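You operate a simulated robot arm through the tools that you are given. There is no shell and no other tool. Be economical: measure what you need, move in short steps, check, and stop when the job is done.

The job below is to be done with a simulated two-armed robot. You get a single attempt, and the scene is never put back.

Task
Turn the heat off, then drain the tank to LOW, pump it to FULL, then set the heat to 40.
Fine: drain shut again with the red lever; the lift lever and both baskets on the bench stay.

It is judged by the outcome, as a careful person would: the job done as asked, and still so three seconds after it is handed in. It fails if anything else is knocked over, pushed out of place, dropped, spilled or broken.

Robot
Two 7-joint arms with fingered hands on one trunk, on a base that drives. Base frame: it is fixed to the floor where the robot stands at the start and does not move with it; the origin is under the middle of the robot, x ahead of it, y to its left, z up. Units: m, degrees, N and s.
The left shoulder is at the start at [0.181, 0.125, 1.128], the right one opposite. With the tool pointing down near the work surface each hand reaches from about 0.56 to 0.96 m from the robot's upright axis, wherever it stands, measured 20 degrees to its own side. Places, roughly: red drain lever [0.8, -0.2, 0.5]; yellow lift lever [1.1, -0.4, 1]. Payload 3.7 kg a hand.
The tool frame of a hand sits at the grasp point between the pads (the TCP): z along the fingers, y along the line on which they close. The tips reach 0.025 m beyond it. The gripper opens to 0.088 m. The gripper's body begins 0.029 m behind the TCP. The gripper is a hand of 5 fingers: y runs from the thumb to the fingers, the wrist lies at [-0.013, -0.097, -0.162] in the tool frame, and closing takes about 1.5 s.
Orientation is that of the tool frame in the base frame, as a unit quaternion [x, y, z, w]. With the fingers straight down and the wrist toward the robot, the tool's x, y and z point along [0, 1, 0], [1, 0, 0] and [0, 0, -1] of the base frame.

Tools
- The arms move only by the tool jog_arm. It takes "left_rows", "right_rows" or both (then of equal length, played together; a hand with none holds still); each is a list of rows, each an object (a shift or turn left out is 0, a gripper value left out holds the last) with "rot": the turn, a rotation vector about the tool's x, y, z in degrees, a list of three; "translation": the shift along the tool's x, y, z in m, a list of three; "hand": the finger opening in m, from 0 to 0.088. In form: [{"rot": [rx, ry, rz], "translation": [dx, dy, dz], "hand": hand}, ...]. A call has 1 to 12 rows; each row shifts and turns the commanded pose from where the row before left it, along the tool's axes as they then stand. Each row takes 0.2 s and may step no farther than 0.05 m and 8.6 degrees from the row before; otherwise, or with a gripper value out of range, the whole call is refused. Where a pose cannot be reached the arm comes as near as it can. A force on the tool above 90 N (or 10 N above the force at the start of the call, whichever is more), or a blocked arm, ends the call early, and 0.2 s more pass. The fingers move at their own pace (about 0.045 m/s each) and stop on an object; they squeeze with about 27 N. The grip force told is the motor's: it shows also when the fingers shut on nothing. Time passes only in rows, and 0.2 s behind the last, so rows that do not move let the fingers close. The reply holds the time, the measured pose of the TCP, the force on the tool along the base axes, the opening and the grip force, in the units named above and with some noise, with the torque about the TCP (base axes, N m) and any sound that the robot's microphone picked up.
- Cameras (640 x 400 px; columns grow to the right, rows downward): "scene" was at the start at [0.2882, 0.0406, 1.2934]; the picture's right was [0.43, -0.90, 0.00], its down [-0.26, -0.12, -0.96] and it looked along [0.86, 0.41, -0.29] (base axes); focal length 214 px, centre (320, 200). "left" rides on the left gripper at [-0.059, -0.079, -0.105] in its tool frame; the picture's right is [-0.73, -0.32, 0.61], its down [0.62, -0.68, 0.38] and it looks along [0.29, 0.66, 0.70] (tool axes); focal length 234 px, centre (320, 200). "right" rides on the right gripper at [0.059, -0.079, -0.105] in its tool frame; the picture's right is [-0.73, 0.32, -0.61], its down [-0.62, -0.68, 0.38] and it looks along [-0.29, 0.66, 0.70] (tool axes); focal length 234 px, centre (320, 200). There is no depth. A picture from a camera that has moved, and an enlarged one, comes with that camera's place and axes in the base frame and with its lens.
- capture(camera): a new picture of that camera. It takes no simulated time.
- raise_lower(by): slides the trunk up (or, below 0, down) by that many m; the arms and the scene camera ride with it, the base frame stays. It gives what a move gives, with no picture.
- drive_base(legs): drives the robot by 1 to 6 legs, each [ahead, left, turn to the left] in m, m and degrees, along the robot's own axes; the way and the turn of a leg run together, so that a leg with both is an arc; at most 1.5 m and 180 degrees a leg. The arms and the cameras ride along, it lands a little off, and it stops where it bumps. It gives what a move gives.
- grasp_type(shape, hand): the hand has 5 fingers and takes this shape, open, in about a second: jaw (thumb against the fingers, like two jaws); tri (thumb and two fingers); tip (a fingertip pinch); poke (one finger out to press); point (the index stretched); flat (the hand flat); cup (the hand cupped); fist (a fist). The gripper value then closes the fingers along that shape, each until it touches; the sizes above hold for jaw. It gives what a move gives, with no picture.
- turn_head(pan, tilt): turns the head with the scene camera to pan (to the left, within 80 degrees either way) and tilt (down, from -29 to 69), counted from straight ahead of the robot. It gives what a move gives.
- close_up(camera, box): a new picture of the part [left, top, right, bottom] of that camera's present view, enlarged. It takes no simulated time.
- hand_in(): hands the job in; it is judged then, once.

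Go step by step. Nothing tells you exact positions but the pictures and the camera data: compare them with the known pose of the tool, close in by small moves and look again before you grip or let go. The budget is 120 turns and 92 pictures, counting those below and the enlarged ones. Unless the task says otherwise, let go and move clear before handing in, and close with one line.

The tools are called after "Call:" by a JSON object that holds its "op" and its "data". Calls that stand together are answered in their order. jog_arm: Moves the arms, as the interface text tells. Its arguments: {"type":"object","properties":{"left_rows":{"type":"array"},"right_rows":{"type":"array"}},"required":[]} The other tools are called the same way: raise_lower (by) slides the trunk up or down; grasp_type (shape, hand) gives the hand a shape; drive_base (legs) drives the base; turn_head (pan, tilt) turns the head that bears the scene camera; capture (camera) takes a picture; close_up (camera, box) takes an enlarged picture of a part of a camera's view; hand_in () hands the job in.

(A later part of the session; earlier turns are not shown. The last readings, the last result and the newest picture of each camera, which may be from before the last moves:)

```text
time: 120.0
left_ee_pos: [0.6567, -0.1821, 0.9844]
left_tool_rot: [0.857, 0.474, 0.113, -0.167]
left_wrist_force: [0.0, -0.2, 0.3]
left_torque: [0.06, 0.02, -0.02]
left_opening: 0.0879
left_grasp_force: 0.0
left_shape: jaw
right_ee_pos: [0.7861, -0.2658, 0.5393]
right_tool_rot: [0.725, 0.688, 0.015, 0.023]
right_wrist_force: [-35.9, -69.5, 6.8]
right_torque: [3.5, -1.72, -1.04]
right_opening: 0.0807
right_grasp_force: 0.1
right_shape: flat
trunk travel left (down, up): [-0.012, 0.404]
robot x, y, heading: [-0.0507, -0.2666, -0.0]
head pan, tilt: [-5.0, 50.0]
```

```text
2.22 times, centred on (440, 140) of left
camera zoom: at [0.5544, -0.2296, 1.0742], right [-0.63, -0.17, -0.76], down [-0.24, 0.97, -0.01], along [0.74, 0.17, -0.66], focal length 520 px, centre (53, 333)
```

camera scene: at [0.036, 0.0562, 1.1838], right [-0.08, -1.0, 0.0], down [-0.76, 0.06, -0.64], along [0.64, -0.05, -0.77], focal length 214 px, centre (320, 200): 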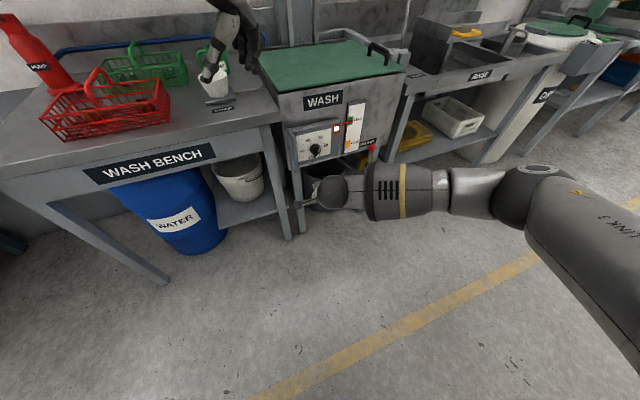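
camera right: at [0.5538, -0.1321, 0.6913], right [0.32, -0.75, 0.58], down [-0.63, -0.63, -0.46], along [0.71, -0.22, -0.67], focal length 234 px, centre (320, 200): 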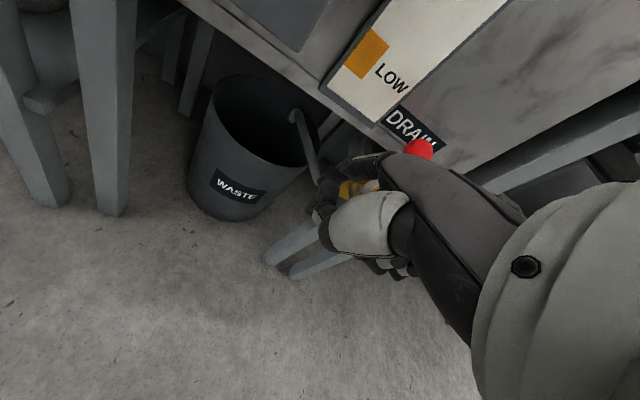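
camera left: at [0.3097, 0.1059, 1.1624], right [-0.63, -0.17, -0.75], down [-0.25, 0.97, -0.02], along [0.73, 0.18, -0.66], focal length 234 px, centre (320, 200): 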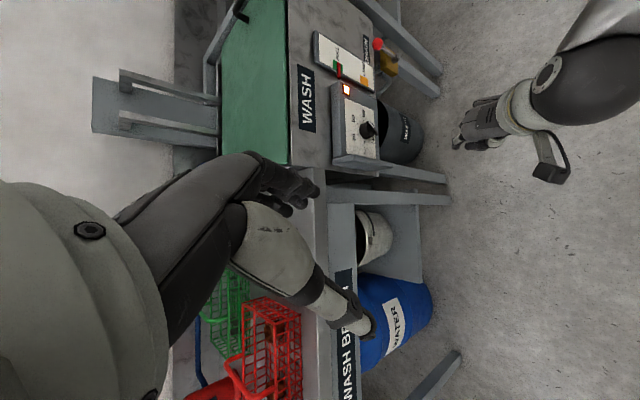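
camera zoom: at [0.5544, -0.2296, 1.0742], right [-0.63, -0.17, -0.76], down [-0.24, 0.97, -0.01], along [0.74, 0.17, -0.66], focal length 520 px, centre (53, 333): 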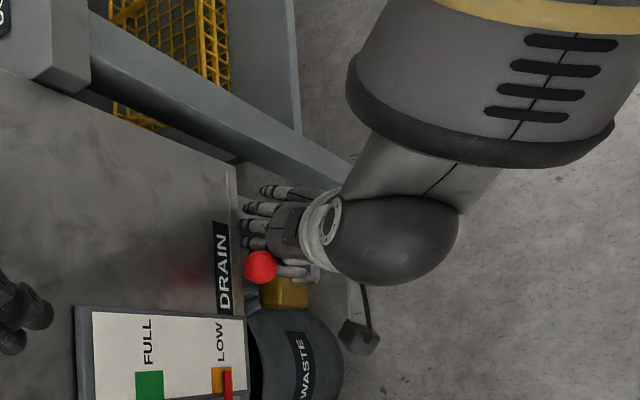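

The lever is hard against its shut stop and the float is at LOW. I'll back away and go over to the pump; its handle end should be near [0.675, 0.83, 1.16].

Call:
{"op": "jog_arm", "data": {"right_rows": [{"translation": [-0.02, 0, 0]}, {"translation": [0, -0.045, 0]}, {"translation": [0, -0.045, 0]}, {"translation": [0, -0.045, 0]}], "left_rows": [{}, {}, {}, {}]}}

Call:
{"op": "drive_base", "data": {"legs": [[-0.3, 0, 0], [0, 0.85, 0]]}}

Call:
{"op": "raise_lower", "data": {"by": 0.2}}

Call:
{"op": "turn_head", "data": {"pan": 15, "tilt": 25}}

Call:
{"op": "capture", "data": {"camera": "scene"}}

```text
time: 121.0
left_ee_pos: [0.6582, -0.1726, 0.9824]
left_tool_rot: [0.856, 0.477, 0.11, -0.165]
left_wrist_force: [0.1, -0.1, -0.5]
left_torque: [0.01, 0.02, -0.02]
left_opening: 0.0877
left_grasp_force: 0.0
left_shape: jaw
right_ee_pos: [0.6489, -0.2538, 0.5298]
right_tool_rot: [0.712, 0.701, 0.024, 0.015]
right_wrist_force: [-1.0, 0.1, 0.2]
right_torque: [0.02, 0.01, -0.04]
right_opening: 0.0808
right_grasp_force: 0.1
right_shape: flat
trunk travel left (down, up): [-0.012, 0.404]
robot x, y, heading: [-0.0527, -0.267, 0.3]
head pan, tilt: [-5.0, 50.0]
```

```text
time: 130.6
left_ee_pos: [0.3402, 0.688, 0.9833]
left_tool_rot: [0.852, 0.483, 0.109, -0.167]
left_wrist_force: [-0.2, -0.1, -1.5]
left_torque: [0.01, 0.06, 0.01]
left_opening: 0.0877
left_grasp_force: 0.0
left_shape: jaw
right_ee_pos: [0.3333, 0.6048, 0.5306]
right_tool_rot: [0.708, 0.706, 0.022, 0.015]
right_wrist_force: [-0.1, -0.3, -0.2]
right_torque: [0.0, 0.01, -0.02]
right_opening: 0.0808
right_grasp_force: 0.1
right_shape: flat
trunk travel left (down, up): [-0.012, 0.404]
robot x, y, heading: [-0.3683, 0.5843, 1.2]
head pan, tilt: [-5.0, 50.0]
```

```text
time: 132.7
left_ee_pos: [0.23, 0.686, 1.3461]
left_tool_rot: [0.823, 0.504, 0.246, -0.088]
left_wrist_force: [0.1, -0.5, -0.7]
left_torque: [-0.03, 0.0, -0.02]
left_opening: 0.0879
left_grasp_force: 0.1
left_shape: jaw
right_ee_pos: [0.3329, 0.6054, 0.7278]
right_tool_rot: [0.707, 0.706, 0.022, 0.015]
right_wrist_force: [-0.5, 0.2, 0.5]
right_torque: [0.02, 0.02, -0.01]
right_opening: 0.0805
right_grasp_force: 0.2
right_shape: flat
trunk travel left (down, up): [-0.212, 0.204]
robot x, y, heading: [-0.3695, 0.584, 1.2]
head pan, tilt: [-5.0, 50.0]
```

```text
time: 133.6
left_ee_pos: [0.2302, 0.6855, 1.3476]
left_tool_rot: [0.823, 0.504, 0.247, -0.088]
left_wrist_force: [-0.3, -0.6, 0.8]
left_torque: [-0.03, -0.02, -0.01]
left_opening: 0.0878
left_grasp_force: 0.0
left_shape: jaw
right_ee_pos: [0.3334, 0.6046, 0.7295]
right_tool_rot: [0.708, 0.705, 0.022, 0.016]
right_wrist_force: [0.4, -0.3, -0.6]
right_torque: [0.01, 0.01, 0.02]
right_opening: 0.0807
right_grasp_force: 0.0
right_shape: flat
trunk travel left (down, up): [-0.212, 0.204]
robot x, y, heading: [-0.3691, 0.5852, 1.3]
head pan, tilt: [15.0, 25.0]
```

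```text
14 pictures are left
camera scene: at [-0.1396, 0.6125, 1.3469], right [0.28, -0.96, 0.0], down [-0.41, -0.12, -0.91], along [0.87, 0.25, -0.42], focal length 214 px, centre (320, 200)
```

scene: 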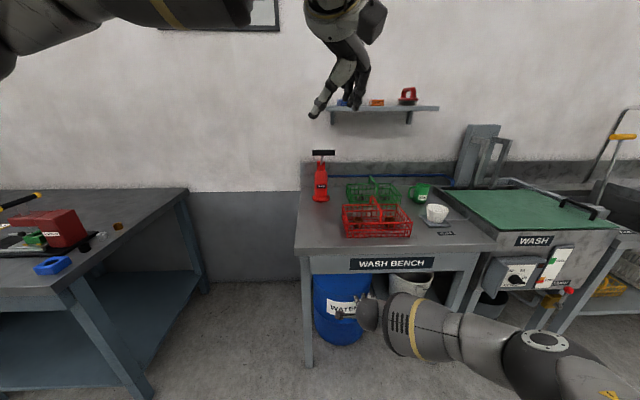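

The pump's T-handle is at about [0.675, 0.834, 1.165], facing me, with its rod going back. I'll level the left hand so it can grip the crossbar from the front, closing vertically.

Call:
{"op": "jog_arm", "data": {"left_rows": [{"translation": [0.03, 0.02, 0.028]}, {"translation": [0.03, 0.02, 0.028]}, {"translation": [0.03, 0.02, 0.028]}, {"translation": [0.03, 0.02, 0.028]}, {"rot": [-6.8, -0.97, -4.88]}, {"rot": [-6.8, -0.97, -4.88]}, {"rot": [-6.8, -0.97, -4.88]}, {"rot": [-6.8, -0.97, -4.88]}, {"rot": [-6.8, -0.97, -4.88]}, {"rot": [-6.8, -0.97, -4.88]}, {"rot": [-6.8, -0.97, -4.88]}, {"rot": [-6.8, -0.97, -4.88]}]}}

```text
time: 136.2
left_ee_pos: [0.3679, 0.7839, 1.3097]
left_tool_rot: [0.662, 0.579, 0.378, 0.29]
left_wrist_force: [-0.3, -0.7, 0.5]
left_torque: [0.01, 0.02, 0.0]
left_opening: 0.0879
left_grasp_force: 0.1
left_shape: jaw
left hand out of reach, approached as far as the arm can: row 4, 11, 12
right_ee_pos: [0.3328, 0.6053, 0.7301]
right_tool_rot: [0.708, 0.706, 0.023, 0.015]
right_wrist_force: [0.8, 0.5, -0.6]
right_torque: [0.01, 0.03, -0.04]
right_opening: 0.0806
right_grasp_force: 0.2
right_shape: flat
trunk travel left (down, up): [-0.212, 0.204]
robot x, y, heading: [-0.3626, 0.5825, 0.9]
head pan, tilt: [15.0, 25.0]
```

The left hand is pitched well forward. I'll draw the right hand back, drive up to the bench, lower the left hand to a standoff and look.

Call:
{"op": "jog_arm", "data": {"right_rows": [{"translation": [0, -0.045, 0]}, {"translation": [0, -0.045, 0]}, {"translation": [0, -0.03, 0]}]}}

Call:
{"op": "drive_base", "data": {"legs": [[0.2, 0.04, 0]]}}

Call:
{"op": "jog_arm", "data": {"left_rows": [{"translation": [-0.007, -0.041, 0.027]}, {"translation": [-0.007, -0.041, 0.027]}]}}

Call:
{"op": "close_up", "data": {"camera": "scene", "box": [220, 60, 460, 260]}}

```text
time: 137.0
left_ee_pos: [0.3668, 0.7832, 1.3113]
left_tool_rot: [0.662, 0.578, 0.378, 0.29]
left_wrist_force: [0.8, 0.0, -0.1]
left_torque: [0.0, 0.0, -0.03]
left_opening: 0.0879
left_grasp_force: 0.1
left_shape: jaw
right_ee_pos: [0.2129, 0.6012, 0.7273]
right_tool_rot: [0.708, 0.706, 0.022, 0.016]
right_wrist_force: [0.2, 0.5, -0.2]
right_torque: [0.01, 0.01, 0.01]
right_opening: 0.0806
right_grasp_force: 0.1
right_shape: flat
trunk travel left (down, up): [-0.212, 0.204]
robot x, y, heading: [-0.3674, 0.5868, 1.1]
head pan, tilt: [15.0, 25.0]
```

```text
time: 138.6
left_ee_pos: [0.562, 0.8262, 1.3093]
left_tool_rot: [0.663, 0.578, 0.378, 0.29]
left_wrist_force: [-0.2, -0.3, 0.5]
left_torque: [0.0, -0.01, -0.03]
left_opening: 0.0879
left_grasp_force: 0.2
left_shape: jaw
right_ee_pos: [0.4078, 0.6446, 0.7262]
right_tool_rot: [0.708, 0.706, 0.022, 0.014]
right_wrist_force: [-1.1, 0.5, -0.4]
right_torque: [0.01, 0.02, 0.03]
right_opening: 0.0806
right_grasp_force: 0.1
right_shape: flat
trunk travel left (down, up): [-0.212, 0.204]
robot x, y, heading: [-0.1689, 0.6269, 1.1]
head pan, tilt: [15.0, 25.0]
```

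```text
time: 139.2
left_ee_pos: [0.5571, 0.8439, 1.2747]
left_tool_rot: [0.669, 0.58, 0.369, 0.282]
left_wrist_force: [0.4, -0.6, -0.4]
left_torque: [0.02, 0.0, -0.02]
left_opening: 0.0877
left_grasp_force: 0.0
left_shape: jaw
left hand out of reach, approached as far as the arm can: row 1, 2
right_ee_pos: [0.4076, 0.6446, 0.727]
right_tool_rot: [0.707, 0.706, 0.023, 0.015]
right_wrist_force: [0.0, 0.4, 1.0]
right_torque: [-0.03, 0.02, -0.02]
right_opening: 0.0807
right_grasp_force: 0.2
right_shape: flat
trunk travel left (down, up): [-0.212, 0.204]
robot x, y, heading: [-0.1742, 0.625, 0.9]
head pan, tilt: [15.0, 25.0]
```

```text
2.00 times, centred on (340, 160) of scene
camera zoom: at [0.0538, 0.6555, 1.3475], right [0.28, -0.96, 0.0], down [-0.41, -0.12, -0.91], along [0.87, 0.25, -0.42], focal length 429 px, centre (280, 280)
```

zoom: 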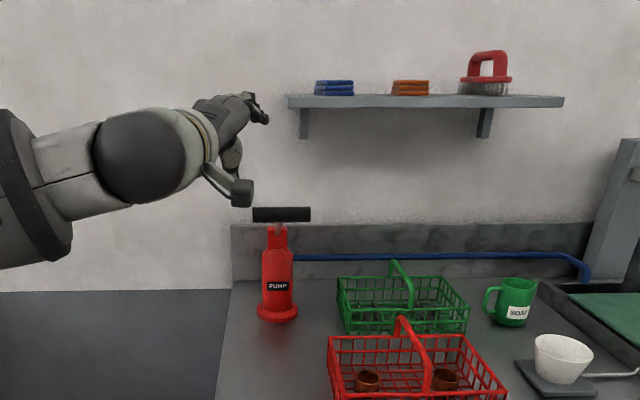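

The crossbar centre is near [0.65, 0.826, 1.168]. I'll lower the trunk 10 cm so that the hand is level with the bar, then check.

Call:
{"op": "raise_lower", "data": {"by": -0.1}}

Call:
{"op": "capture", "data": {"camera": "left"}}

```text
time: 140.6
left_ee_pos: [0.5551, 0.8422, 1.1776]
left_tool_rot: [0.661, 0.578, 0.38, 0.291]
left_wrist_force: [-0.2, 0.2, 0.1]
left_torque: [0.01, 0.01, -0.01]
left_opening: 0.0878
left_grasp_force: 0.1
left_shape: jaw
right_ee_pos: [0.408, 0.6448, 0.6276]
right_tool_rot: [0.708, 0.706, 0.024, 0.017]
right_wrist_force: [0.3, -0.7, -0.6]
right_torque: [0.0, -0.01, -0.02]
right_opening: 0.0808
right_grasp_force: 0.0
right_shape: flat
trunk travel left (down, up): [-0.112, 0.304]
robot x, y, heading: [-0.1748, 0.6288, 1.3]
head pan, tilt: [15.0, 25.0]
```

```text
12 pictures are left
camera left: at [0.4227, 0.7912, 1.1591], right [0.3, -0.63, -0.72], down [-0.02, 0.75, -0.67], along [0.95, 0.22, 0.21], focal length 234 px, centre (320, 200)
```

left: 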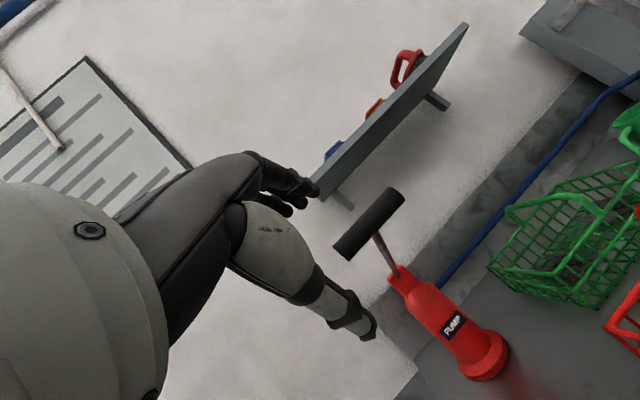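

The bar is at y 0.828, z 1.158, and the fingers will straddle it from the front. I'll fine-align, drive forward 10 cm and check.

Call:
{"op": "jog_arm", "data": {"left_rows": [{"translation": [-0.017, -0.014, 0.01]}]}}

Call:
{"op": "drive_base", "data": {"legs": [[0.1, 0, 0]]}}

Call:
{"op": "capture", "data": {"camera": "left"}}

```text
time: 140.9
left_ee_pos: [0.5569, 0.8431, 1.1743]
left_tool_rot: [0.662, 0.578, 0.378, 0.29]
left_wrist_force: [0.9, 0.6, 0.8]
left_torque: [0.01, 0.01, -0.02]
left_opening: 0.0878
left_grasp_force: 0.0
left_shape: jaw
left hand out of reach, approached as far as the arm can: row 1
right_ee_pos: [0.4083, 0.6454, 0.6276]
right_tool_rot: [0.707, 0.707, 0.023, 0.016]
right_wrist_force: [-0.3, 0.4, 0.9]
right_torque: [0.0, 0.0, 0.02]
right_opening: 0.0803
right_grasp_force: 0.1
right_shape: flat
trunk travel left (down, up): [-0.112, 0.304]
robot x, y, heading: [-0.1733, 0.6267, 1.2]
head pan, tilt: [15.0, 25.0]
```

```text
time: 142.1
left_ee_pos: [0.6572, 0.8433, 1.1755]
left_tool_rot: [0.663, 0.578, 0.378, 0.29]
left_wrist_force: [-0.3, -0.2, -0.4]
left_torque: [0.02, -0.03, -0.01]
left_opening: 0.0878
left_grasp_force: 0.1
left_shape: jaw
right_ee_pos: [0.5057, 0.6459, 0.6259]
right_tool_rot: [0.709, 0.705, 0.022, 0.015]
right_wrist_force: [0.3, 0.5, 0.0]
right_torque: [0.0, -0.01, -0.03]
right_opening: 0.0808
right_grasp_force: 0.1
right_shape: flat
trunk travel left (down, up): [-0.112, 0.304]
robot x, y, heading: [-0.0777, 0.6266, 1.0]
head pan, tilt: [15.0, 25.0]
```

```text
11 pictures are left
camera left: at [0.5233, 0.792, 1.1568], right [0.3, -0.63, -0.72], down [-0.02, 0.75, -0.67], along [0.95, 0.21, 0.21], focal length 234 px, centre (320, 200)
```

left: 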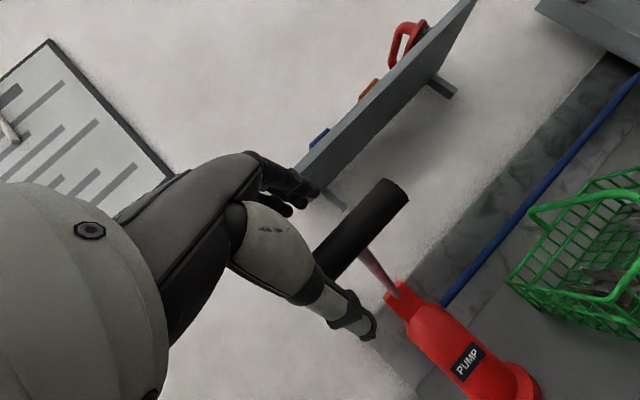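

The bar is farther than I thought, at about [0.754, 0.833, 1.155]. I'll pull the right hand back, lower the trunk 2 cm and drive forward the rest.

Call:
{"op": "jog_arm", "data": {"right_rows": [{"translation": [0, -0.04, 0]}, {"translation": [0, -0.04, 0]}]}}

Call:
{"op": "raise_lower", "data": {"by": -0.02}}

Call:
{"op": "drive_base", "data": {"legs": [[0.095, -0.012, 0]]}}

Call:
{"op": "capture", "data": {"camera": "left"}}

```text
time: 142.7
left_ee_pos: [0.6562, 0.8428, 1.1745]
left_tool_rot: [0.662, 0.578, 0.378, 0.291]
left_wrist_force: [-0.5, 1.1, 0.3]
left_torque: [0.02, 0.02, -0.01]
left_opening: 0.088
left_grasp_force: 0.0
left_shape: jaw
right_ee_pos: [0.4296, 0.6471, 0.6227]
right_tool_rot: [0.709, 0.705, 0.023, 0.016]
right_wrist_force: [-0.2, -0.8, 1.0]
right_torque: [-0.01, 0.0, 0.01]
right_opening: 0.0805
right_grasp_force: 0.1
right_shape: flat
trunk travel left (down, up): [-0.112, 0.304]
robot x, y, heading: [-0.0734, 0.6299, 1.3]
head pan, tilt: [15.0, 25.0]
```

```text
time: 143.4
left_ee_pos: [0.6546, 0.8433, 1.1567]
left_tool_rot: [0.662, 0.577, 0.379, 0.292]
left_wrist_force: [-0.8, -0.5, 0.3]
left_torque: [0.0, 0.0, -0.02]
left_opening: 0.088
left_grasp_force: 0.0
left_shape: jaw
right_ee_pos: [0.4254, 0.6459, 0.6031]
right_tool_rot: [0.709, 0.705, 0.023, 0.016]
right_wrist_force: [0.4, -0.2, 0.5]
right_torque: [-0.01, -0.02, -0.03]
right_opening: 0.0807
right_grasp_force: 0.0
right_shape: flat
trunk travel left (down, up): [-0.092, 0.324]
robot x, y, heading: [-0.0756, 0.6275, 1.1]
head pan, tilt: [15.0, 25.0]
```

```text
time: 144.4
left_ee_pos: [0.717, 0.8312, 1.1533]
left_tool_rot: [0.669, 0.572, 0.374, 0.291]
left_wrist_force: [-22.6, 4.0, -5.4]
left_torque: [0.0, -0.26, -0.2]
left_opening: 0.088
left_grasp_force: 0.0
left_shape: jaw
right_ee_pos: [0.4951, 0.6397, 0.6015]
right_tool_rot: [0.707, 0.707, 0.023, 0.017]
right_wrist_force: [-0.6, -0.1, 1.2]
right_torque: [-0.01, -0.03, 0.03]
right_opening: 0.0809
right_grasp_force: 0.0
right_shape: flat
trunk travel left (down, up): [-0.092, 0.324]
robot x, y, heading: [-0.0077, 0.6191, 1.1]
head pan, tilt: [15.0, 25.0]
stopped in leg 1: the force on the tool passed its limit at 115 N (the readings are from after the stop); the commanded pose is now the measured one
```

```text
10 pictures are left
camera left: at [0.5822, 0.783, 1.1355], right [0.28, -0.63, -0.72], down [-0.01, 0.75, -0.66], along [0.96, 0.2, 0.2], focal length 234 px, centre (320, 200)
```

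left: 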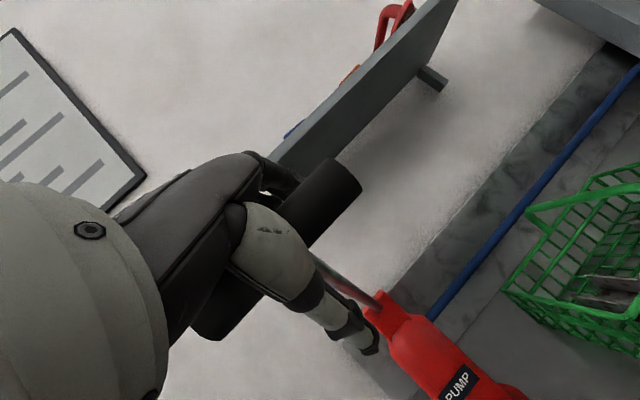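

The bar now rests inside the hand, between thumb and fingers. I'll back off 5 mm and close the grip.

Call:
{"op": "jog_arm", "data": {"left_rows": [{"translation": [0, 0, -0.005], "hand": 0.0}, {}, {}, {}, {}, {}, {}, {}]}}

```text
time: 146.2
left_ee_pos: [0.715, 0.8314, 1.1525]
left_tool_rot: [0.671, 0.572, 0.372, 0.289]
left_wrist_force: [-28.1, 3.8, -27.9]
left_torque: [0.01, -1.57, -0.27]
left_opening: 0.0111
left_grasp_force: 27.2
left_shape: jaw
right_ee_pos: [0.4965, 0.6394, 0.6028]
right_tool_rot: [0.708, 0.706, 0.022, 0.016]
right_wrist_force: [-0.9, -0.4, 0.2]
right_torque: [0.03, -0.01, -0.02]
right_opening: 0.0804
right_grasp_force: 0.1
right_shape: flat
trunk travel left (down, up): [-0.092, 0.324]
robot x, y, heading: [-0.0011, 0.6245, 1.2]
head pan, tilt: [15.0, 25.0]
```

The hand is caged around the bar. Now a first down stroke, slowly, watching the force.

Call:
{"op": "jog_arm", "data": {"left_rows": [{"translation": [-0.005, -0.0246, 0.0164]}, {"translation": [-0.005, -0.0246, 0.0164]}, {"translation": [-0.005, -0.0246, 0.0164]}, {"translation": [-0.005, -0.0246, 0.0164]}]}}

```text
time: 147.2
left_ee_pos: [0.7154, 0.8311, 1.1474]
left_tool_rot: [0.668, 0.572, 0.376, 0.291]
left_wrist_force: [-11.1, 1.6, 7.9]
left_torque: [0.12, -0.53, -0.24]
left_opening: 0.0096
left_grasp_force: 27.2
left_shape: jaw
left hand out of reach, approached as far as the arm can: row 1, 2, 3, 4
right_ee_pos: [0.4965, 0.6371, 0.6043]
right_tool_rot: [0.708, 0.706, 0.024, 0.017]
right_wrist_force: [0.0, -0.1, -0.5]
right_torque: [0.0, 0.01, 0.0]
right_opening: 0.0807
right_grasp_force: 0.0
right_shape: flat
trunk travel left (down, up): [-0.092, 0.324]
robot x, y, heading: [0.0025, 0.6184, 1.1]
head pan, tilt: [15.0, 25.0]
```

The arm alone can't go lower in this pose, but the trunk can do the stroke. I'll lower the trunk 8 cm.

Call:
{"op": "raise_lower", "data": {"by": -0.08}}

Call:
{"op": "raise_lower", "data": {"by": 0.08}}

Call:
{"op": "close_up", "data": {"camera": "scene", "box": [160, 100, 640, 400]}}

```text
time: 148.1
left_ee_pos: [0.705, 0.8233, 1.0913]
left_tool_rot: [0.674, 0.56, 0.38, 0.298]
left_wrist_force: [-58.6, -0.8, 16.4]
left_torque: [1.11, -0.33, 0.95]
left_opening: 0.0093
left_grasp_force: 26.9
left_shape: jaw
right_ee_pos: [0.4847, 0.6391, 0.5408]
right_tool_rot: [0.707, 0.707, 0.019, 0.011]
right_wrist_force: [0.2, -0.5, 0.5]
right_torque: [-0.01, -0.01, 0.01]
right_opening: 0.0806
right_grasp_force: 0.2
right_shape: flat
trunk travel left (down, up): [-0.032, 0.384]
robot x, y, heading: [-0.0066, 0.6176, 1.1]
head pan, tilt: [15.0, 25.0]
stopped: the force on the tool passed its limit at 95 N (the readings are from after the stop); the commanded pose is now the measured one
```

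```text
time: 149.2
left_ee_pos: [0.7162, 0.8254, 1.1543]
left_tool_rot: [0.679, 0.568, 0.368, 0.286]
left_wrist_force: [-29.9, -5.4, -43.0]
left_torque: [-0.21, -1.78, 0.18]
left_opening: 0.0117
left_grasp_force: 27.3
left_shape: jaw
right_ee_pos: [0.489, 0.6388, 0.6154]
right_tool_rot: [0.707, 0.707, 0.014, 0.008]
right_wrist_force: [-0.5, 0.1, 0.4]
right_torque: [-0.01, 0.01, 0.01]
right_opening: 0.0805
right_grasp_force: 0.2
right_shape: flat
trunk travel left (down, up): [-0.112, 0.304]
robot x, y, heading: [-0.0047, 0.619, 1.0]
head pan, tilt: [15.0, 25.0]
```

```text
1.33 times, centred on (400, 250) of scene
camera zoom: at [0.3308, 0.6517, 1.2329], right [0.28, -0.96, 0.0], down [-0.41, -0.12, -0.91], along [0.87, 0.25, -0.42], focal length 286 px, centre (213, 133)
```

zoom: 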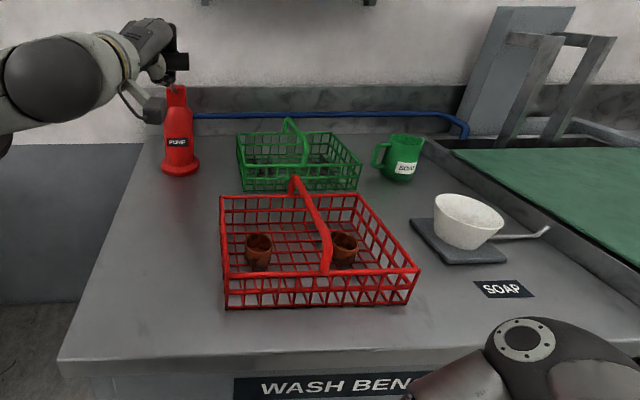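

The pump stroke works: the bar dropped about 6 cm and came back. The bar swings toward me on the way down, so I'll ease the hand back a bit and repeat strokes.

Call:
{"op": "jog_arm", "data": {"left_rows": [{"translation": [-0.0005, -0.007, -0.011]}, {"translation": [0, -0.004, -0.006]}]}}

Call:
{"op": "raise_lower", "data": {"by": -0.1}}

Call:
{"op": "raise_lower", "data": {"by": 0.09}}

```text
time: 149.8
left_ee_pos: [0.7044, 0.8261, 1.1583]
left_tool_rot: [0.675, 0.569, 0.371, 0.289]
left_wrist_force: [29.6, -11.0, -20.1]
left_torque: [-0.23, -0.58, -0.06]
left_opening: 0.0091
left_grasp_force: 26.7
left_shape: jaw
right_ee_pos: [0.4941, 0.6377, 0.6143]
right_tool_rot: [0.708, 0.706, 0.014, 0.007]
right_wrist_force: [-0.2, 0.5, 0.2]
right_torque: [0.02, -0.02, 0.0]
right_opening: 0.0806
right_grasp_force: 0.1
right_shape: flat
trunk travel left (down, up): [-0.112, 0.304]
robot x, y, heading: [-0.0058, 0.6183, 0.9]
head pan, tilt: [15.0, 25.0]
```

```text
time: 151.2
left_ee_pos: [0.6813, 0.8207, 1.0798]
left_tool_rot: [0.668, 0.566, 0.38, 0.297]
left_wrist_force: [63.7, -0.3, -9.7]
left_torque: [-0.47, 0.57, -0.34]
left_opening: 0.0065
left_grasp_force: 27.6
left_shape: jaw
right_ee_pos: [0.4939, 0.6295, 0.5342]
right_tool_rot: [0.713, 0.7, 0.032, 0.023]
right_wrist_force: [0.4, -0.4, 0.2]
right_torque: [-0.02, -0.01, 0.01]
right_opening: 0.0807
right_grasp_force: 0.1
right_shape: flat
trunk travel left (down, up): [-0.012, 0.404]
robot x, y, heading: [-0.0035, 0.623, 0.5]
head pan, tilt: [15.0, 25.0]
```

```text
time: 152.4
left_ee_pos: [0.7042, 0.8262, 1.1466]
left_tool_rot: [0.676, 0.569, 0.369, 0.287]
left_wrist_force: [35.4, -14.7, -16.3]
left_torque: [-1.12, 0.67, -0.62]
left_opening: 0.008
left_grasp_force: 27.1
left_shape: jaw
right_ee_pos: [0.4928, 0.6384, 0.6028]
right_tool_rot: [0.708, 0.706, 0.013, 0.005]
right_wrist_force: [-0.1, 0.2, 0.0]
right_torque: [0.02, 0.0, 0.05]
right_opening: 0.0804
right_grasp_force: 0.2
right_shape: flat
trunk travel left (down, up): [-0.102, 0.314]
robot x, y, heading: [-0.0026, 0.6206, 1.2]
head pan, tilt: [15.0, 25.0]
```

Full strokes of about 8 cm work. I'll ease forward a touch and do several more strokes, then check the gauge.

Call:
{"op": "jog_arm", "data": {"left_rows": [{"translation": [0, 0.004, 0.007]}]}}

Call:
{"op": "raise_lower", "data": {"by": -0.1}}

Call:
{"op": "raise_lower", "data": {"by": 0.1}}

Call:
{"op": "turn_head", "data": {"pan": -48, "tilt": 35}}

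Call:
{"op": "capture", "data": {"camera": "scene"}}

```text
time: 152.8
left_ee_pos: [0.7068, 0.8269, 1.148]
left_tool_rot: [0.674, 0.568, 0.372, 0.29]
left_wrist_force: [20.1, -10.2, -11.3]
left_torque: [-1.01, 0.53, -0.5]
left_opening: 0.0077
left_grasp_force: 27.5
left_shape: jaw
right_ee_pos: [0.4918, 0.6377, 0.6067]
right_tool_rot: [0.708, 0.706, 0.014, 0.007]
right_wrist_force: [-0.4, -1.2, -0.6]
right_torque: [0.01, -0.01, 0.01]
right_opening: 0.0805
right_grasp_force: 0.1
right_shape: flat
trunk travel left (down, up): [-0.102, 0.314]
robot x, y, heading: [-0.0049, 0.6199, 1.2]
head pan, tilt: [15.0, 25.0]
```

```text
time: 154.2
left_ee_pos: [0.6808, 0.8206, 1.0765]
left_tool_rot: [0.666, 0.565, 0.383, 0.3]
left_wrist_force: [60.7, 6.5, -9.3]
left_torque: [-0.38, 0.58, -0.19]
left_opening: 0.0064
left_grasp_force: 27.2
left_shape: jaw
right_ee_pos: [0.4973, 0.6288, 0.5312]
right_tool_rot: [0.714, 0.698, 0.04, 0.032]
right_wrist_force: [0.0, 0.5, -0.1]
right_torque: [0.01, 0.03, -0.04]
right_opening: 0.0806
right_grasp_force: 0.1
right_shape: flat
trunk travel left (down, up): [-0.002, 0.414]
robot x, y, heading: [-0.0036, 0.625, 0.2]
head pan, tilt: [15.0, 25.0]
```

```text
time: 155.5
left_ee_pos: [0.7107, 0.8294, 1.145]
left_tool_rot: [0.676, 0.571, 0.369, 0.286]
left_wrist_force: [33.1, -3.2, -16.8]
left_torque: [-0.67, 0.66, -0.31]
left_opening: 0.0058
left_grasp_force: 27.4
left_shape: jaw
right_ee_pos: [0.4923, 0.6398, 0.6032]
right_tool_rot: [0.708, 0.706, 0.013, 0.005]
right_wrist_force: [-0.8, 0.0, 0.2]
right_torque: [0.0, 0.0, -0.01]
right_opening: 0.0807
right_grasp_force: 0.0
right_shape: flat
trunk travel left (down, up): [-0.102, 0.314]
robot x, y, heading: [-0.0029, 0.6198, 1.2]
head pan, tilt: [15.0, 25.0]
```

```text
time: 156.8
left_ee_pos: [0.7099, 0.8275, 1.1493]
left_tool_rot: [0.673, 0.569, 0.373, 0.29]
left_wrist_force: [25.3, -3.7, -11.7]
left_torque: [-0.31, 0.08, -0.18]
left_opening: 0.0061
left_grasp_force: 27.5
left_shape: jaw
right_ee_pos: [0.4929, 0.6388, 0.6055]
right_tool_rot: [0.707, 0.707, 0.015, 0.007]
right_wrist_force: [-1.1, -0.1, -0.3]
right_torque: [0.01, -0.01, -0.02]
right_opening: 0.0806
right_grasp_force: 0.1
right_shape: flat
trunk travel left (down, up): [-0.102, 0.314]
robot x, y, heading: [-0.0044, 0.6156, 1.0]
head pan, tilt: [-48.0, 35.0]
```

```text
8 pictures are left
camera scene: at [0.3177, 0.5615, 1.2042], right [-0.73, -0.68, 0.0], down [-0.4, 0.42, -0.82], along [0.56, -0.6, -0.58], focal length 214 px, centre (320, 200)
```

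scene: 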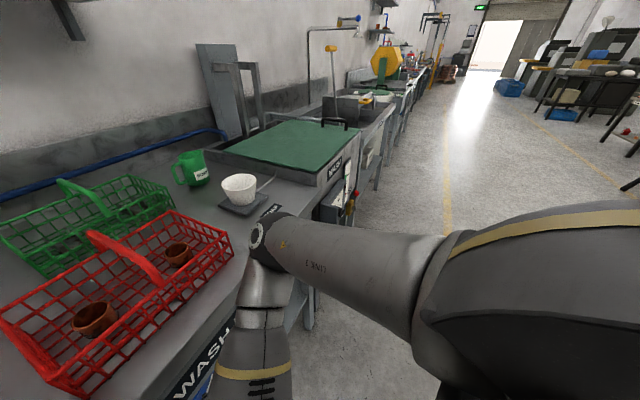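

Call:
{"op": "close_up", "data": {"camera": "scene", "box": [312, 155, 376, 235]}}

```text
5.00 times, centred on (344, 195) of scene
camera zoom: at [0.3177, 0.5615, 1.2042], right [-0.73, -0.68, 0.0], down [-0.4, 0.42, -0.82], along [0.56, -0.6, -0.58], focal length 1072 px, centre (200, 225)
```

zoom: 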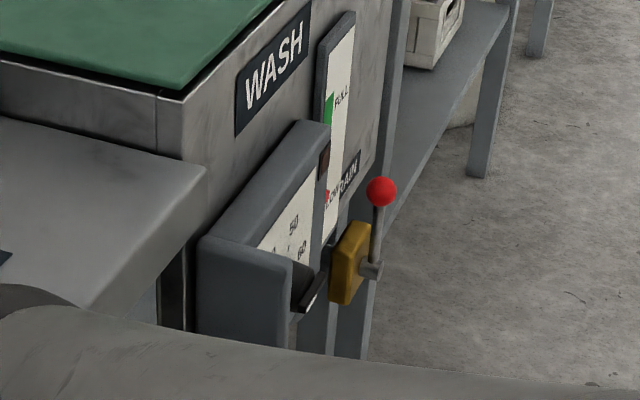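

The lever is upright (shut). The float has risen only about 16% after three strokes, so I'll do five more strokes and check again.

Call:
{"op": "raise_lower", "data": {"by": -0.1}}

Call:
{"op": "raise_lower", "data": {"by": 0.1}}

Call:
{"op": "raise_lower", "data": {"by": -0.1}}

Call:
{"op": "raise_lower", "data": {"by": 0.1}}

Call:
{"op": "raise_lower", "data": {"by": -0.1}}

Call:
{"op": "raise_lower", "data": {"by": 0.1}}

Call:
{"op": "raise_lower", "data": {"by": -0.1}}

Call:
{"op": "raise_lower", "data": {"by": 0.1}}

Call:
{"op": "raise_lower", "data": {"by": -0.1}}

Call:
{"op": "raise_lower", "data": {"by": 0.1}}

Call:
{"op": "close_up", "data": {"camera": "scene", "box": [312, 155, 376, 235]}}

```text
time: 158.2
left_ee_pos: [0.6817, 0.8206, 1.0762]
left_tool_rot: [0.667, 0.565, 0.383, 0.299]
left_wrist_force: [62.8, 5.2, -10.1]
left_torque: [-0.36, 0.61, -0.16]
left_opening: 0.0066
left_grasp_force: 27.4
left_shape: jaw
right_ee_pos: [0.4988, 0.6285, 0.533]
right_tool_rot: [0.714, 0.698, 0.04, 0.031]
right_wrist_force: [1.1, -0.3, -0.1]
right_torque: [-0.02, 0.0, -0.04]
right_opening: 0.0805
right_grasp_force: 0.0
right_shape: flat
trunk travel left (down, up): [-0.002, 0.414]
robot x, y, heading: [-0.0075, 0.6166, 0.3]
head pan, tilt: [-48.0, 35.0]
```

```text
time: 159.5
left_ee_pos: [0.713, 0.8292, 1.1455]
left_tool_rot: [0.675, 0.571, 0.37, 0.286]
left_wrist_force: [32.1, -3.8, -17.4]
left_torque: [-0.66, 0.69, -0.31]
left_opening: 0.0058
left_grasp_force: 27.0
left_shape: jaw
right_ee_pos: [0.4931, 0.6396, 0.604]
right_tool_rot: [0.708, 0.707, 0.012, 0.006]
right_wrist_force: [0.2, 0.6, -0.4]
right_torque: [0.02, 0.03, -0.01]
right_opening: 0.0804
right_grasp_force: 0.1
right_shape: flat
trunk travel left (down, up): [-0.102, 0.314]
robot x, y, heading: [-0.0058, 0.6232, 1.2]
head pan, tilt: [-48.0, 35.0]
```

```text
time: 160.8
left_ee_pos: [0.6803, 0.821, 1.0771]
left_tool_rot: [0.667, 0.565, 0.383, 0.298]
left_wrist_force: [64.4, 6.3, -9.8]
left_torque: [-0.39, 0.66, -0.17]
left_opening: 0.0063
left_grasp_force: 27.1
left_shape: jaw
right_ee_pos: [0.4972, 0.6297, 0.5326]
right_tool_rot: [0.714, 0.698, 0.04, 0.032]
right_wrist_force: [-0.3, 0.1, 0.3]
right_torque: [-0.01, 0.01, 0.01]
right_opening: 0.0804
right_grasp_force: 0.1
right_shape: flat
trunk travel left (down, up): [-0.002, 0.414]
robot x, y, heading: [-0.0063, 0.6167, 0.5]
head pan, tilt: [-48.0, 35.0]
```

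```text
time: 162.1
left_ee_pos: [0.7124, 0.8285, 1.1449]
left_tool_rot: [0.675, 0.571, 0.37, 0.286]
left_wrist_force: [32.9, -4.0, -16.4]
left_torque: [-0.71, 0.69, -0.33]
left_opening: 0.006
left_grasp_force: 26.6
left_shape: jaw
right_ee_pos: [0.4925, 0.639, 0.6024]
right_tool_rot: [0.708, 0.706, 0.012, 0.007]
right_wrist_force: [0.0, 0.0, -0.5]
right_torque: [-0.01, -0.01, 0.02]
right_opening: 0.0805
right_grasp_force: 0.0
right_shape: flat
trunk travel left (down, up): [-0.102, 0.314]
robot x, y, heading: [-0.0043, 0.6192, 1.2]
head pan, tilt: [-48.0, 35.0]
```

```text
time: 163.5
left_ee_pos: [0.6812, 0.821, 1.0759]
left_tool_rot: [0.668, 0.564, 0.382, 0.299]
left_wrist_force: [66.3, 6.7, -10.2]
left_torque: [-0.4, 0.69, -0.13]
left_opening: 0.0065
left_grasp_force: 27.3
left_shape: jaw
right_ee_pos: [0.4986, 0.6286, 0.5312]
right_tool_rot: [0.714, 0.698, 0.039, 0.032]
right_wrist_force: [-0.8, -0.1, 0.6]
right_torque: [-0.02, 0.01, 0.0]
right_opening: 0.0807
right_grasp_force: 0.1
right_shape: flat
trunk travel left (down, up): [-0.002, 0.414]
robot x, y, heading: [-0.0042, 0.6202, 0.3]
head pan, tilt: [-48.0, 35.0]
```

```text
time: 164.8
left_ee_pos: [0.7104, 0.8287, 1.1445]
left_tool_rot: [0.675, 0.57, 0.369, 0.286]
left_wrist_force: [32.5, -4.0, -15.6]
left_torque: [-0.68, 0.7, -0.35]
left_opening: 0.0061
left_grasp_force: 27.0
left_shape: jaw
right_ee_pos: [0.4933, 0.6395, 0.6027]
right_tool_rot: [0.708, 0.706, 0.012, 0.006]
right_wrist_force: [-0.9, -0.2, 0.3]
right_torque: [-0.02, 0.0, 0.01]
right_opening: 0.0806
right_grasp_force: 0.0
right_shape: flat
trunk travel left (down, up): [-0.102, 0.314]
robot x, y, heading: [-0.007, 0.6228, 1.0]
head pan, tilt: [-48.0, 35.0]
```

```text
time: 166.1
left_ee_pos: [0.6811, 0.8231, 1.0764]
left_tool_rot: [0.667, 0.565, 0.383, 0.299]
left_wrist_force: [66.6, 7.2, -10.5]
left_torque: [-0.38, 0.69, -0.18]
left_opening: 0.0067
left_grasp_force: 27.0
left_shape: jaw
right_ee_pos: [0.4978, 0.6296, 0.5324]
right_tool_rot: [0.714, 0.698, 0.04, 0.032]
right_wrist_force: [0.0, -0.3, 0.5]
right_torque: [0.0, -0.03, -0.01]
right_opening: 0.0807
right_grasp_force: 0.1
right_shape: flat
trunk travel left (down, up): [-0.002, 0.414]
robot x, y, heading: [-0.0066, 0.6214, 0.4]
head pan, tilt: [-48.0, 35.0]
```

```text
time: 167.5
left_ee_pos: [0.7111, 0.8281, 1.1446]
left_tool_rot: [0.676, 0.57, 0.369, 0.287]
left_wrist_force: [31.9, -3.5, -17.1]
left_torque: [-0.71, 0.68, -0.34]
left_opening: 0.006
left_grasp_force: 27.7
left_shape: jaw
right_ee_pos: [0.4933, 0.6379, 0.6047]
right_tool_rot: [0.708, 0.706, 0.012, 0.006]
right_wrist_force: [0.7, 0.0, -0.1]
right_torque: [-0.01, 0.01, 0.0]
right_opening: 0.0808
right_grasp_force: 0.0
right_shape: flat
trunk travel left (down, up): [-0.102, 0.314]
robot x, y, heading: [-0.0028, 0.619, 1.0]
head pan, tilt: [-48.0, 35.0]
```

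```text
time: 168.8
left_ee_pos: [0.6804, 0.8215, 1.0764]
left_tool_rot: [0.667, 0.566, 0.382, 0.299]
left_wrist_force: [68.6, 6.8, -11.3]
left_torque: [-0.39, 0.72, -0.15]
left_opening: 0.0062
left_grasp_force: 27.4
left_shape: jaw
right_ee_pos: [0.4979, 0.6292, 0.5316]
right_tool_rot: [0.714, 0.698, 0.04, 0.032]
right_wrist_force: [-0.1, 0.3, 0.5]
right_torque: [0.03, 0.03, 0.0]
right_opening: 0.0807
right_grasp_force: 0.0
right_shape: flat
trunk travel left (down, up): [-0.002, 0.414]
robot x, y, heading: [-0.0071, 0.6218, 0.7]
head pan, tilt: [-48.0, 35.0]
```

```text
time: 170.1
left_ee_pos: [0.7111, 0.8278, 1.1453]
left_tool_rot: [0.675, 0.571, 0.369, 0.286]
left_wrist_force: [31.4, -4.5, -16.0]
left_torque: [-0.69, 0.69, -0.34]
left_opening: 0.0061
left_grasp_force: 27.0
left_shape: jaw
right_ee_pos: [0.4928, 0.6387, 0.6036]
right_tool_rot: [0.708, 0.707, 0.012, 0.007]
right_wrist_force: [0.0, -0.5, -0.1]
right_torque: [-0.02, 0.02, 0.02]
right_opening: 0.0807
right_grasp_force: 0.0
right_shape: flat
trunk travel left (down, up): [-0.102, 0.314]
robot x, y, heading: [-0.0032, 0.6196, 1.2]
head pan, tilt: [-48.0, 35.0]
```

```text
5.00 times, centred on (344, 195) of scene
camera zoom: at [0.3195, 0.5618, 1.2033], right [-0.73, -0.68, 0.0], down [-0.4, 0.42, -0.82], along [0.56, -0.6, -0.58], focal length 1072 px, centre (200, 225)
```

zoom: 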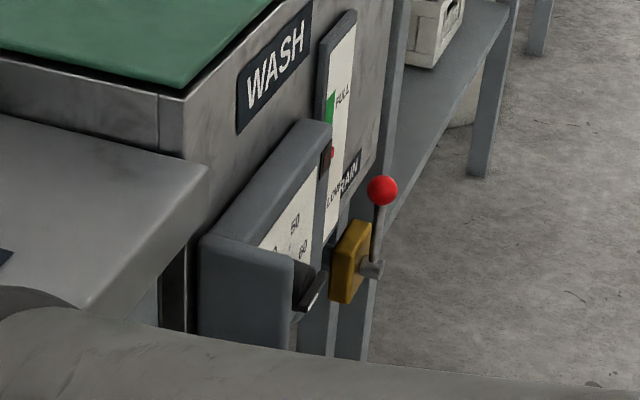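

The float rose 41 px in five strokes and FULL is about 47 px more. Five more strokes, then check.

Call:
{"op": "raise_lower", "data": {"by": -0.1}}

Call:
{"op": "raise_lower", "data": {"by": 0.1}}

Call:
{"op": "raise_lower", "data": {"by": -0.1}}

Call:
{"op": "raise_lower", "data": {"by": 0.1}}

Call:
{"op": "raise_lower", "data": {"by": -0.1}}

Call:
{"op": "raise_lower", "data": {"by": 0.1}}

Call:
{"op": "raise_lower", "data": {"by": -0.1}}

Call:
{"op": "raise_lower", "data": {"by": 0.1}}

Call:
{"op": "raise_lower", "data": {"by": -0.1}}

Call:
{"op": "raise_lower", "data": {"by": 0.1}}

Call:
{"op": "close_up", "data": {"camera": "scene", "box": [328, 155, 360, 195]}}

```text
time: 171.4
left_ee_pos: [0.6819, 0.8215, 1.0758]
left_tool_rot: [0.666, 0.566, 0.383, 0.299]
left_wrist_force: [69.0, 6.4, -11.1]
left_torque: [-0.4, 0.74, -0.15]
left_opening: 0.0062
left_grasp_force: 27.1
left_shape: jaw
right_ee_pos: [0.4978, 0.6283, 0.5323]
right_tool_rot: [0.714, 0.698, 0.04, 0.032]
right_wrist_force: [-0.1, 0.3, 0.0]
right_torque: [-0.02, 0.03, 0.0]
right_opening: 0.0806
right_grasp_force: 0.1
right_shape: flat
trunk travel left (down, up): [-0.002, 0.414]
robot x, y, heading: [-0.0013, 0.6189, 0.4]
head pan, tilt: [-48.0, 35.0]
```

```text
time: 172.8
left_ee_pos: [0.7124, 0.8283, 1.1452]
left_tool_rot: [0.675, 0.57, 0.369, 0.287]
left_wrist_force: [29.8, -4.5, -15.7]
left_torque: [-0.7, 0.67, -0.33]
left_opening: 0.006
left_grasp_force: 26.5
left_shape: jaw
right_ee_pos: [0.4927, 0.6393, 0.6031]
right_tool_rot: [0.707, 0.707, 0.013, 0.008]
right_wrist_force: [-0.5, 0.6, 0.0]
right_torque: [0.0, -0.02, -0.01]
right_opening: 0.0806
right_grasp_force: 0.0
right_shape: flat
trunk travel left (down, up): [-0.102, 0.314]
robot x, y, heading: [-0.0048, 0.6207, 0.9]
head pan, tilt: [-48.0, 35.0]
```

```text
time: 174.1
left_ee_pos: [0.6815, 0.8215, 1.0761]
left_tool_rot: [0.667, 0.565, 0.383, 0.299]
left_wrist_force: [70.1, 6.7, -11.8]
left_torque: [-0.38, 0.73, -0.16]
left_opening: 0.0063
left_grasp_force: 26.9
left_shape: jaw
right_ee_pos: [0.4972, 0.6292, 0.5324]
right_tool_rot: [0.714, 0.698, 0.04, 0.032]
right_wrist_force: [0.3, -0.3, 0.2]
right_torque: [0.0, -0.05, -0.02]
right_opening: 0.0807
right_grasp_force: 0.1
right_shape: flat
trunk travel left (down, up): [-0.002, 0.414]
robot x, y, heading: [-0.0018, 0.6205, 0.6]
head pan, tilt: [-48.0, 35.0]
```

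```text
time: 175.4
left_ee_pos: [0.7114, 0.8284, 1.1457]
left_tool_rot: [0.675, 0.571, 0.369, 0.286]
left_wrist_force: [30.6, -5.1, -16.5]
left_torque: [-0.74, 0.65, -0.33]
left_opening: 0.006
left_grasp_force: 27.0
left_shape: jaw
right_ee_pos: [0.4936, 0.6398, 0.6038]
right_tool_rot: [0.708, 0.706, 0.013, 0.007]
right_wrist_force: [-0.8, 0.0, 1.5]
right_torque: [0.0, 0.01, -0.01]
right_opening: 0.0806
right_grasp_force: 0.1
right_shape: flat
trunk travel left (down, up): [-0.102, 0.314]
robot x, y, heading: [-0.0071, 0.6192, 1.3]
head pan, tilt: [-48.0, 35.0]
```

```text
time: 176.8
left_ee_pos: [0.6818, 0.821, 1.0768]
left_tool_rot: [0.667, 0.566, 0.382, 0.298]
left_wrist_force: [70.4, 6.4, -10.8]
left_torque: [-0.4, 0.74, -0.16]
left_opening: 0.0063
left_grasp_force: 27.4
left_shape: jaw
right_ee_pos: [0.4982, 0.6297, 0.5308]
right_tool_rot: [0.714, 0.698, 0.04, 0.032]
right_wrist_force: [0.4, -0.1, -1.2]
right_torque: [-0.02, -0.02, -0.01]
right_opening: 0.0808
right_grasp_force: 0.1
right_shape: flat
trunk travel left (down, up): [-0.002, 0.414]
robot x, y, heading: [-0.0031, 0.6224, 0.8]
head pan, tilt: [-48.0, 35.0]
```

```text
time: 178.1
left_ee_pos: [0.7106, 0.8284, 1.1452]
left_tool_rot: [0.675, 0.571, 0.369, 0.286]
left_wrist_force: [31.5, -4.1, -15.9]
left_torque: [-0.78, 0.67, -0.35]
left_opening: 0.006
left_grasp_force: 26.9
left_shape: jaw
right_ee_pos: [0.4932, 0.6386, 0.6033]
right_tool_rot: [0.708, 0.706, 0.012, 0.006]
right_wrist_force: [-0.2, -0.3, 0.1]
right_torque: [0.04, -0.01, -0.02]
right_opening: 0.0807
right_grasp_force: 0.1
right_shape: flat
trunk travel left (down, up): [-0.102, 0.314]
robot x, y, heading: [-0.0044, 0.6215, 1.0]
head pan, tilt: [-48.0, 35.0]
```

```text
time: 179.4
left_ee_pos: [0.6821, 0.8218, 1.0767]
left_tool_rot: [0.667, 0.566, 0.382, 0.299]
left_wrist_force: [71.1, 6.3, -11.3]
left_torque: [-0.4, 0.78, -0.18]
left_opening: 0.0064
left_grasp_force: 27.0
left_shape: jaw
right_ee_pos: [0.4974, 0.6298, 0.531]
right_tool_rot: [0.713, 0.699, 0.04, 0.032]
right_wrist_force: [1.3, 0.3, -0.4]
right_torque: [0.03, -0.02, -0.02]
right_opening: 0.0805
right_grasp_force: 0.0
right_shape: flat
trunk travel left (down, up): [-0.002, 0.414]
robot x, y, heading: [-0.0067, 0.6216, 0.5]
head pan, tilt: [-48.0, 35.0]
```

```text
time: 180.8
left_ee_pos: [0.711, 0.8286, 1.1459]
left_tool_rot: [0.676, 0.57, 0.369, 0.287]
left_wrist_force: [31.6, -5.1, -16.6]
left_torque: [-0.7, 0.65, -0.35]
left_opening: 0.006
left_grasp_force: 27.1
left_shape: jaw
right_ee_pos: [0.4927, 0.6372, 0.604]
right_tool_rot: [0.707, 0.707, 0.012, 0.007]
right_wrist_force: [0.5, -0.3, -0.5]
right_torque: [-0.01, -0.01, 0.0]
right_opening: 0.0806
right_grasp_force: 0.0
right_shape: flat
trunk travel left (down, up): [-0.102, 0.314]
robot x, y, heading: [-0.0024, 0.6184, 1.3]
head pan, tilt: [-48.0, 35.0]
```

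```text
time: 182.1
left_ee_pos: [0.6812, 0.8219, 1.0763]
left_tool_rot: [0.667, 0.566, 0.382, 0.298]
left_wrist_force: [71.7, 5.8, -11.9]
left_torque: [-0.44, 0.79, -0.19]
left_opening: 0.0063
left_grasp_force: 27.0
left_shape: jaw
right_ee_pos: [0.498, 0.6299, 0.5329]
right_tool_rot: [0.714, 0.698, 0.04, 0.032]
right_wrist_force: [-0.4, 0.1, -0.3]
right_torque: [-0.03, -0.02, 0.0]
right_opening: 0.0803
right_grasp_force: 0.0
right_shape: flat
trunk travel left (down, up): [-0.002, 0.414]
robot x, y, heading: [-0.003, 0.6187, 0.8]
head pan, tilt: [-48.0, 35.0]
```

```text
time: 183.4
left_ee_pos: [0.7112, 0.8291, 1.1454]
left_tool_rot: [0.675, 0.571, 0.369, 0.287]
left_wrist_force: [29.9, -4.5, -16.0]
left_torque: [-0.76, 0.65, -0.38]
left_opening: 0.006
left_grasp_force: 26.7
left_shape: jaw
right_ee_pos: [0.4939, 0.6397, 0.6042]
right_tool_rot: [0.707, 0.707, 0.013, 0.007]
right_wrist_force: [0.2, 0.0, 1.0]
right_torque: [-0.01, 0.03, 0.0]
right_opening: 0.0805
right_grasp_force: 0.0
right_shape: flat
trunk travel left (down, up): [-0.102, 0.314]
robot x, y, heading: [-0.0056, 0.623, 1.3]
head pan, tilt: [-48.0, 35.0]
```

```text
10.00 times, centred on (344, 175) of scene
camera zoom: at [0.3194, 0.5617, 1.2034], right [-0.73, -0.68, 0.0], down [-0.4, 0.42, -0.82], along [0.56, -0.6, -0.58], focal length 2145 px, centre (80, 450)
```

zoom: 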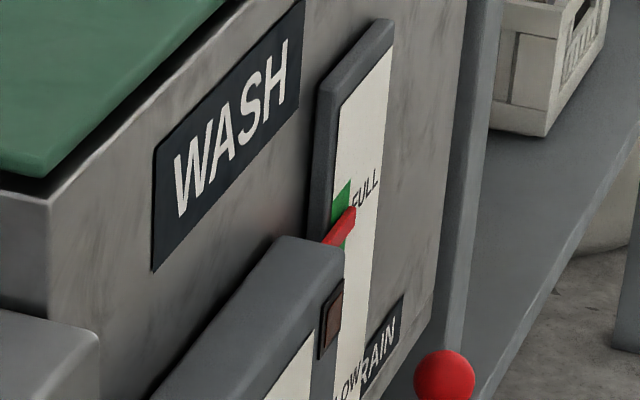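

The float is back at FULL, centred on the green mark. I'll release the pump handle, back straight out, and return to the dial.

Call:
{"op": "jog_arm", "data": {"left_rows": [{"hand": 0.088}, {}, {}, {}, {}, {}, {}]}}

Call:
{"op": "drive_base", "data": {"legs": [[-0.22, 0, 0]]}}

```text
time: 185.0
left_ee_pos: [0.7043, 0.8278, 1.1532]
left_tool_rot: [0.674, 0.568, 0.373, 0.29]
left_wrist_force: [-1.1, 0.9, -0.1]
left_torque: [0.03, 0.0, -0.06]
left_opening: 0.0877
left_grasp_force: 0.1
left_shape: jaw
right_ee_pos: [0.4908, 0.6385, 0.6078]
right_tool_rot: [0.707, 0.707, 0.016, 0.009]
right_wrist_force: [0.6, -0.2, -0.1]
right_torque: [-0.01, 0.03, 0.01]
right_opening: 0.0805
right_grasp_force: 0.0
right_shape: flat
trunk travel left (down, up): [-0.102, 0.314]
robot x, y, heading: [-0.0023, 0.6174, 1.0]
head pan, tilt: [-48.0, 35.0]
```

```text
time: 186.7
left_ee_pos: [0.4863, 0.819, 1.1539]
left_tool_rot: [0.676, 0.565, 0.371, 0.292]
left_wrist_force: [0.6, 0.2, 0.1]
left_torque: [0.01, -0.04, -0.01]
left_opening: 0.0879
left_grasp_force: 0.0
left_shape: jaw
right_ee_pos: [0.2726, 0.6314, 0.6084]
right_tool_rot: [0.71, 0.704, 0.016, 0.01]
right_wrist_force: [0.7, -0.4, 0.3]
right_torque: [0.01, -0.01, 0.0]
right_opening: 0.0805
right_grasp_force: 0.2
right_shape: flat
trunk travel left (down, up): [-0.102, 0.314]
robot x, y, heading: [-0.224, 0.6128, 0.7]
head pan, tilt: [-48.0, 35.0]
```

Released cleanly. Now I'll drive back in front of the dial and bring the right hand to a standoff.

Call:
{"op": "drive_base", "data": {"legs": [[0, -0.555, -0.7]]}}

Call:
{"op": "jog_arm", "data": {"right_rows": [{"translation": [-0.0133, 0.0375, -0.009]}, {"translation": [-0.0133, 0.0375, -0.009]}, {"translation": [-0.0133, 0.0375, -0.009]}, {"translation": [-0.0133, 0.0375, -0.009]}, {"translation": [-0.0133, 0.0375, -0.009]}, {"translation": [-0.0133, 0.0375, -0.009]}, {"translation": [-0.0133, 0.0375, -0.009]}, {"translation": [-0.0133, 0.0375, -0.009]}]}}

```text
time: 192.1
left_ee_pos: [0.4942, 0.2469, 1.1536]
left_tool_rot: [0.681, 0.559, 0.369, 0.296]
left_wrist_force: [-0.2, 0.3, 1.4]
left_torque: [-0.01, 0.02, -0.02]
left_opening: 0.0877
left_grasp_force: 0.1
left_shape: jaw
right_ee_pos: [0.2749, 0.0645, 0.6082]
right_tool_rot: [0.718, 0.696, 0.015, 0.009]
right_wrist_force: [0.4, 0.6, -0.6]
right_torque: [0.0, -0.02, 0.0]
right_opening: 0.0807
right_grasp_force: 0.1
right_shape: flat
trunk travel left (down, up): [-0.102, 0.314]
robot x, y, heading: [-0.2218, 0.0623, -0.5]
head pan, tilt: [-48.0, 35.0]
```

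```text
time: 193.9
left_ee_pos: [0.4931, 0.2475, 1.1523]
left_tool_rot: [0.681, 0.559, 0.369, 0.296]
left_wrist_force: [0.7, 0.1, -0.1]
left_torque: [0.01, 0.0, 0.0]
left_opening: 0.0878
left_grasp_force: 0.1
left_shape: jaw
right_ee_pos: [0.5643, -0.0534, 0.6897]
right_tool_rot: [0.717, 0.697, 0.015, 0.009]
right_wrist_force: [-0.2, 0.0, 0.6]
right_torque: [0.0, 0.01, 0.02]
right_opening: 0.0804
right_grasp_force: 0.1
right_shape: flat
trunk travel left (down, up): [-0.102, 0.314]
robot x, y, heading: [-0.2196, 0.0543, -0.5]
head pan, tilt: [-48.0, 35.0]
```

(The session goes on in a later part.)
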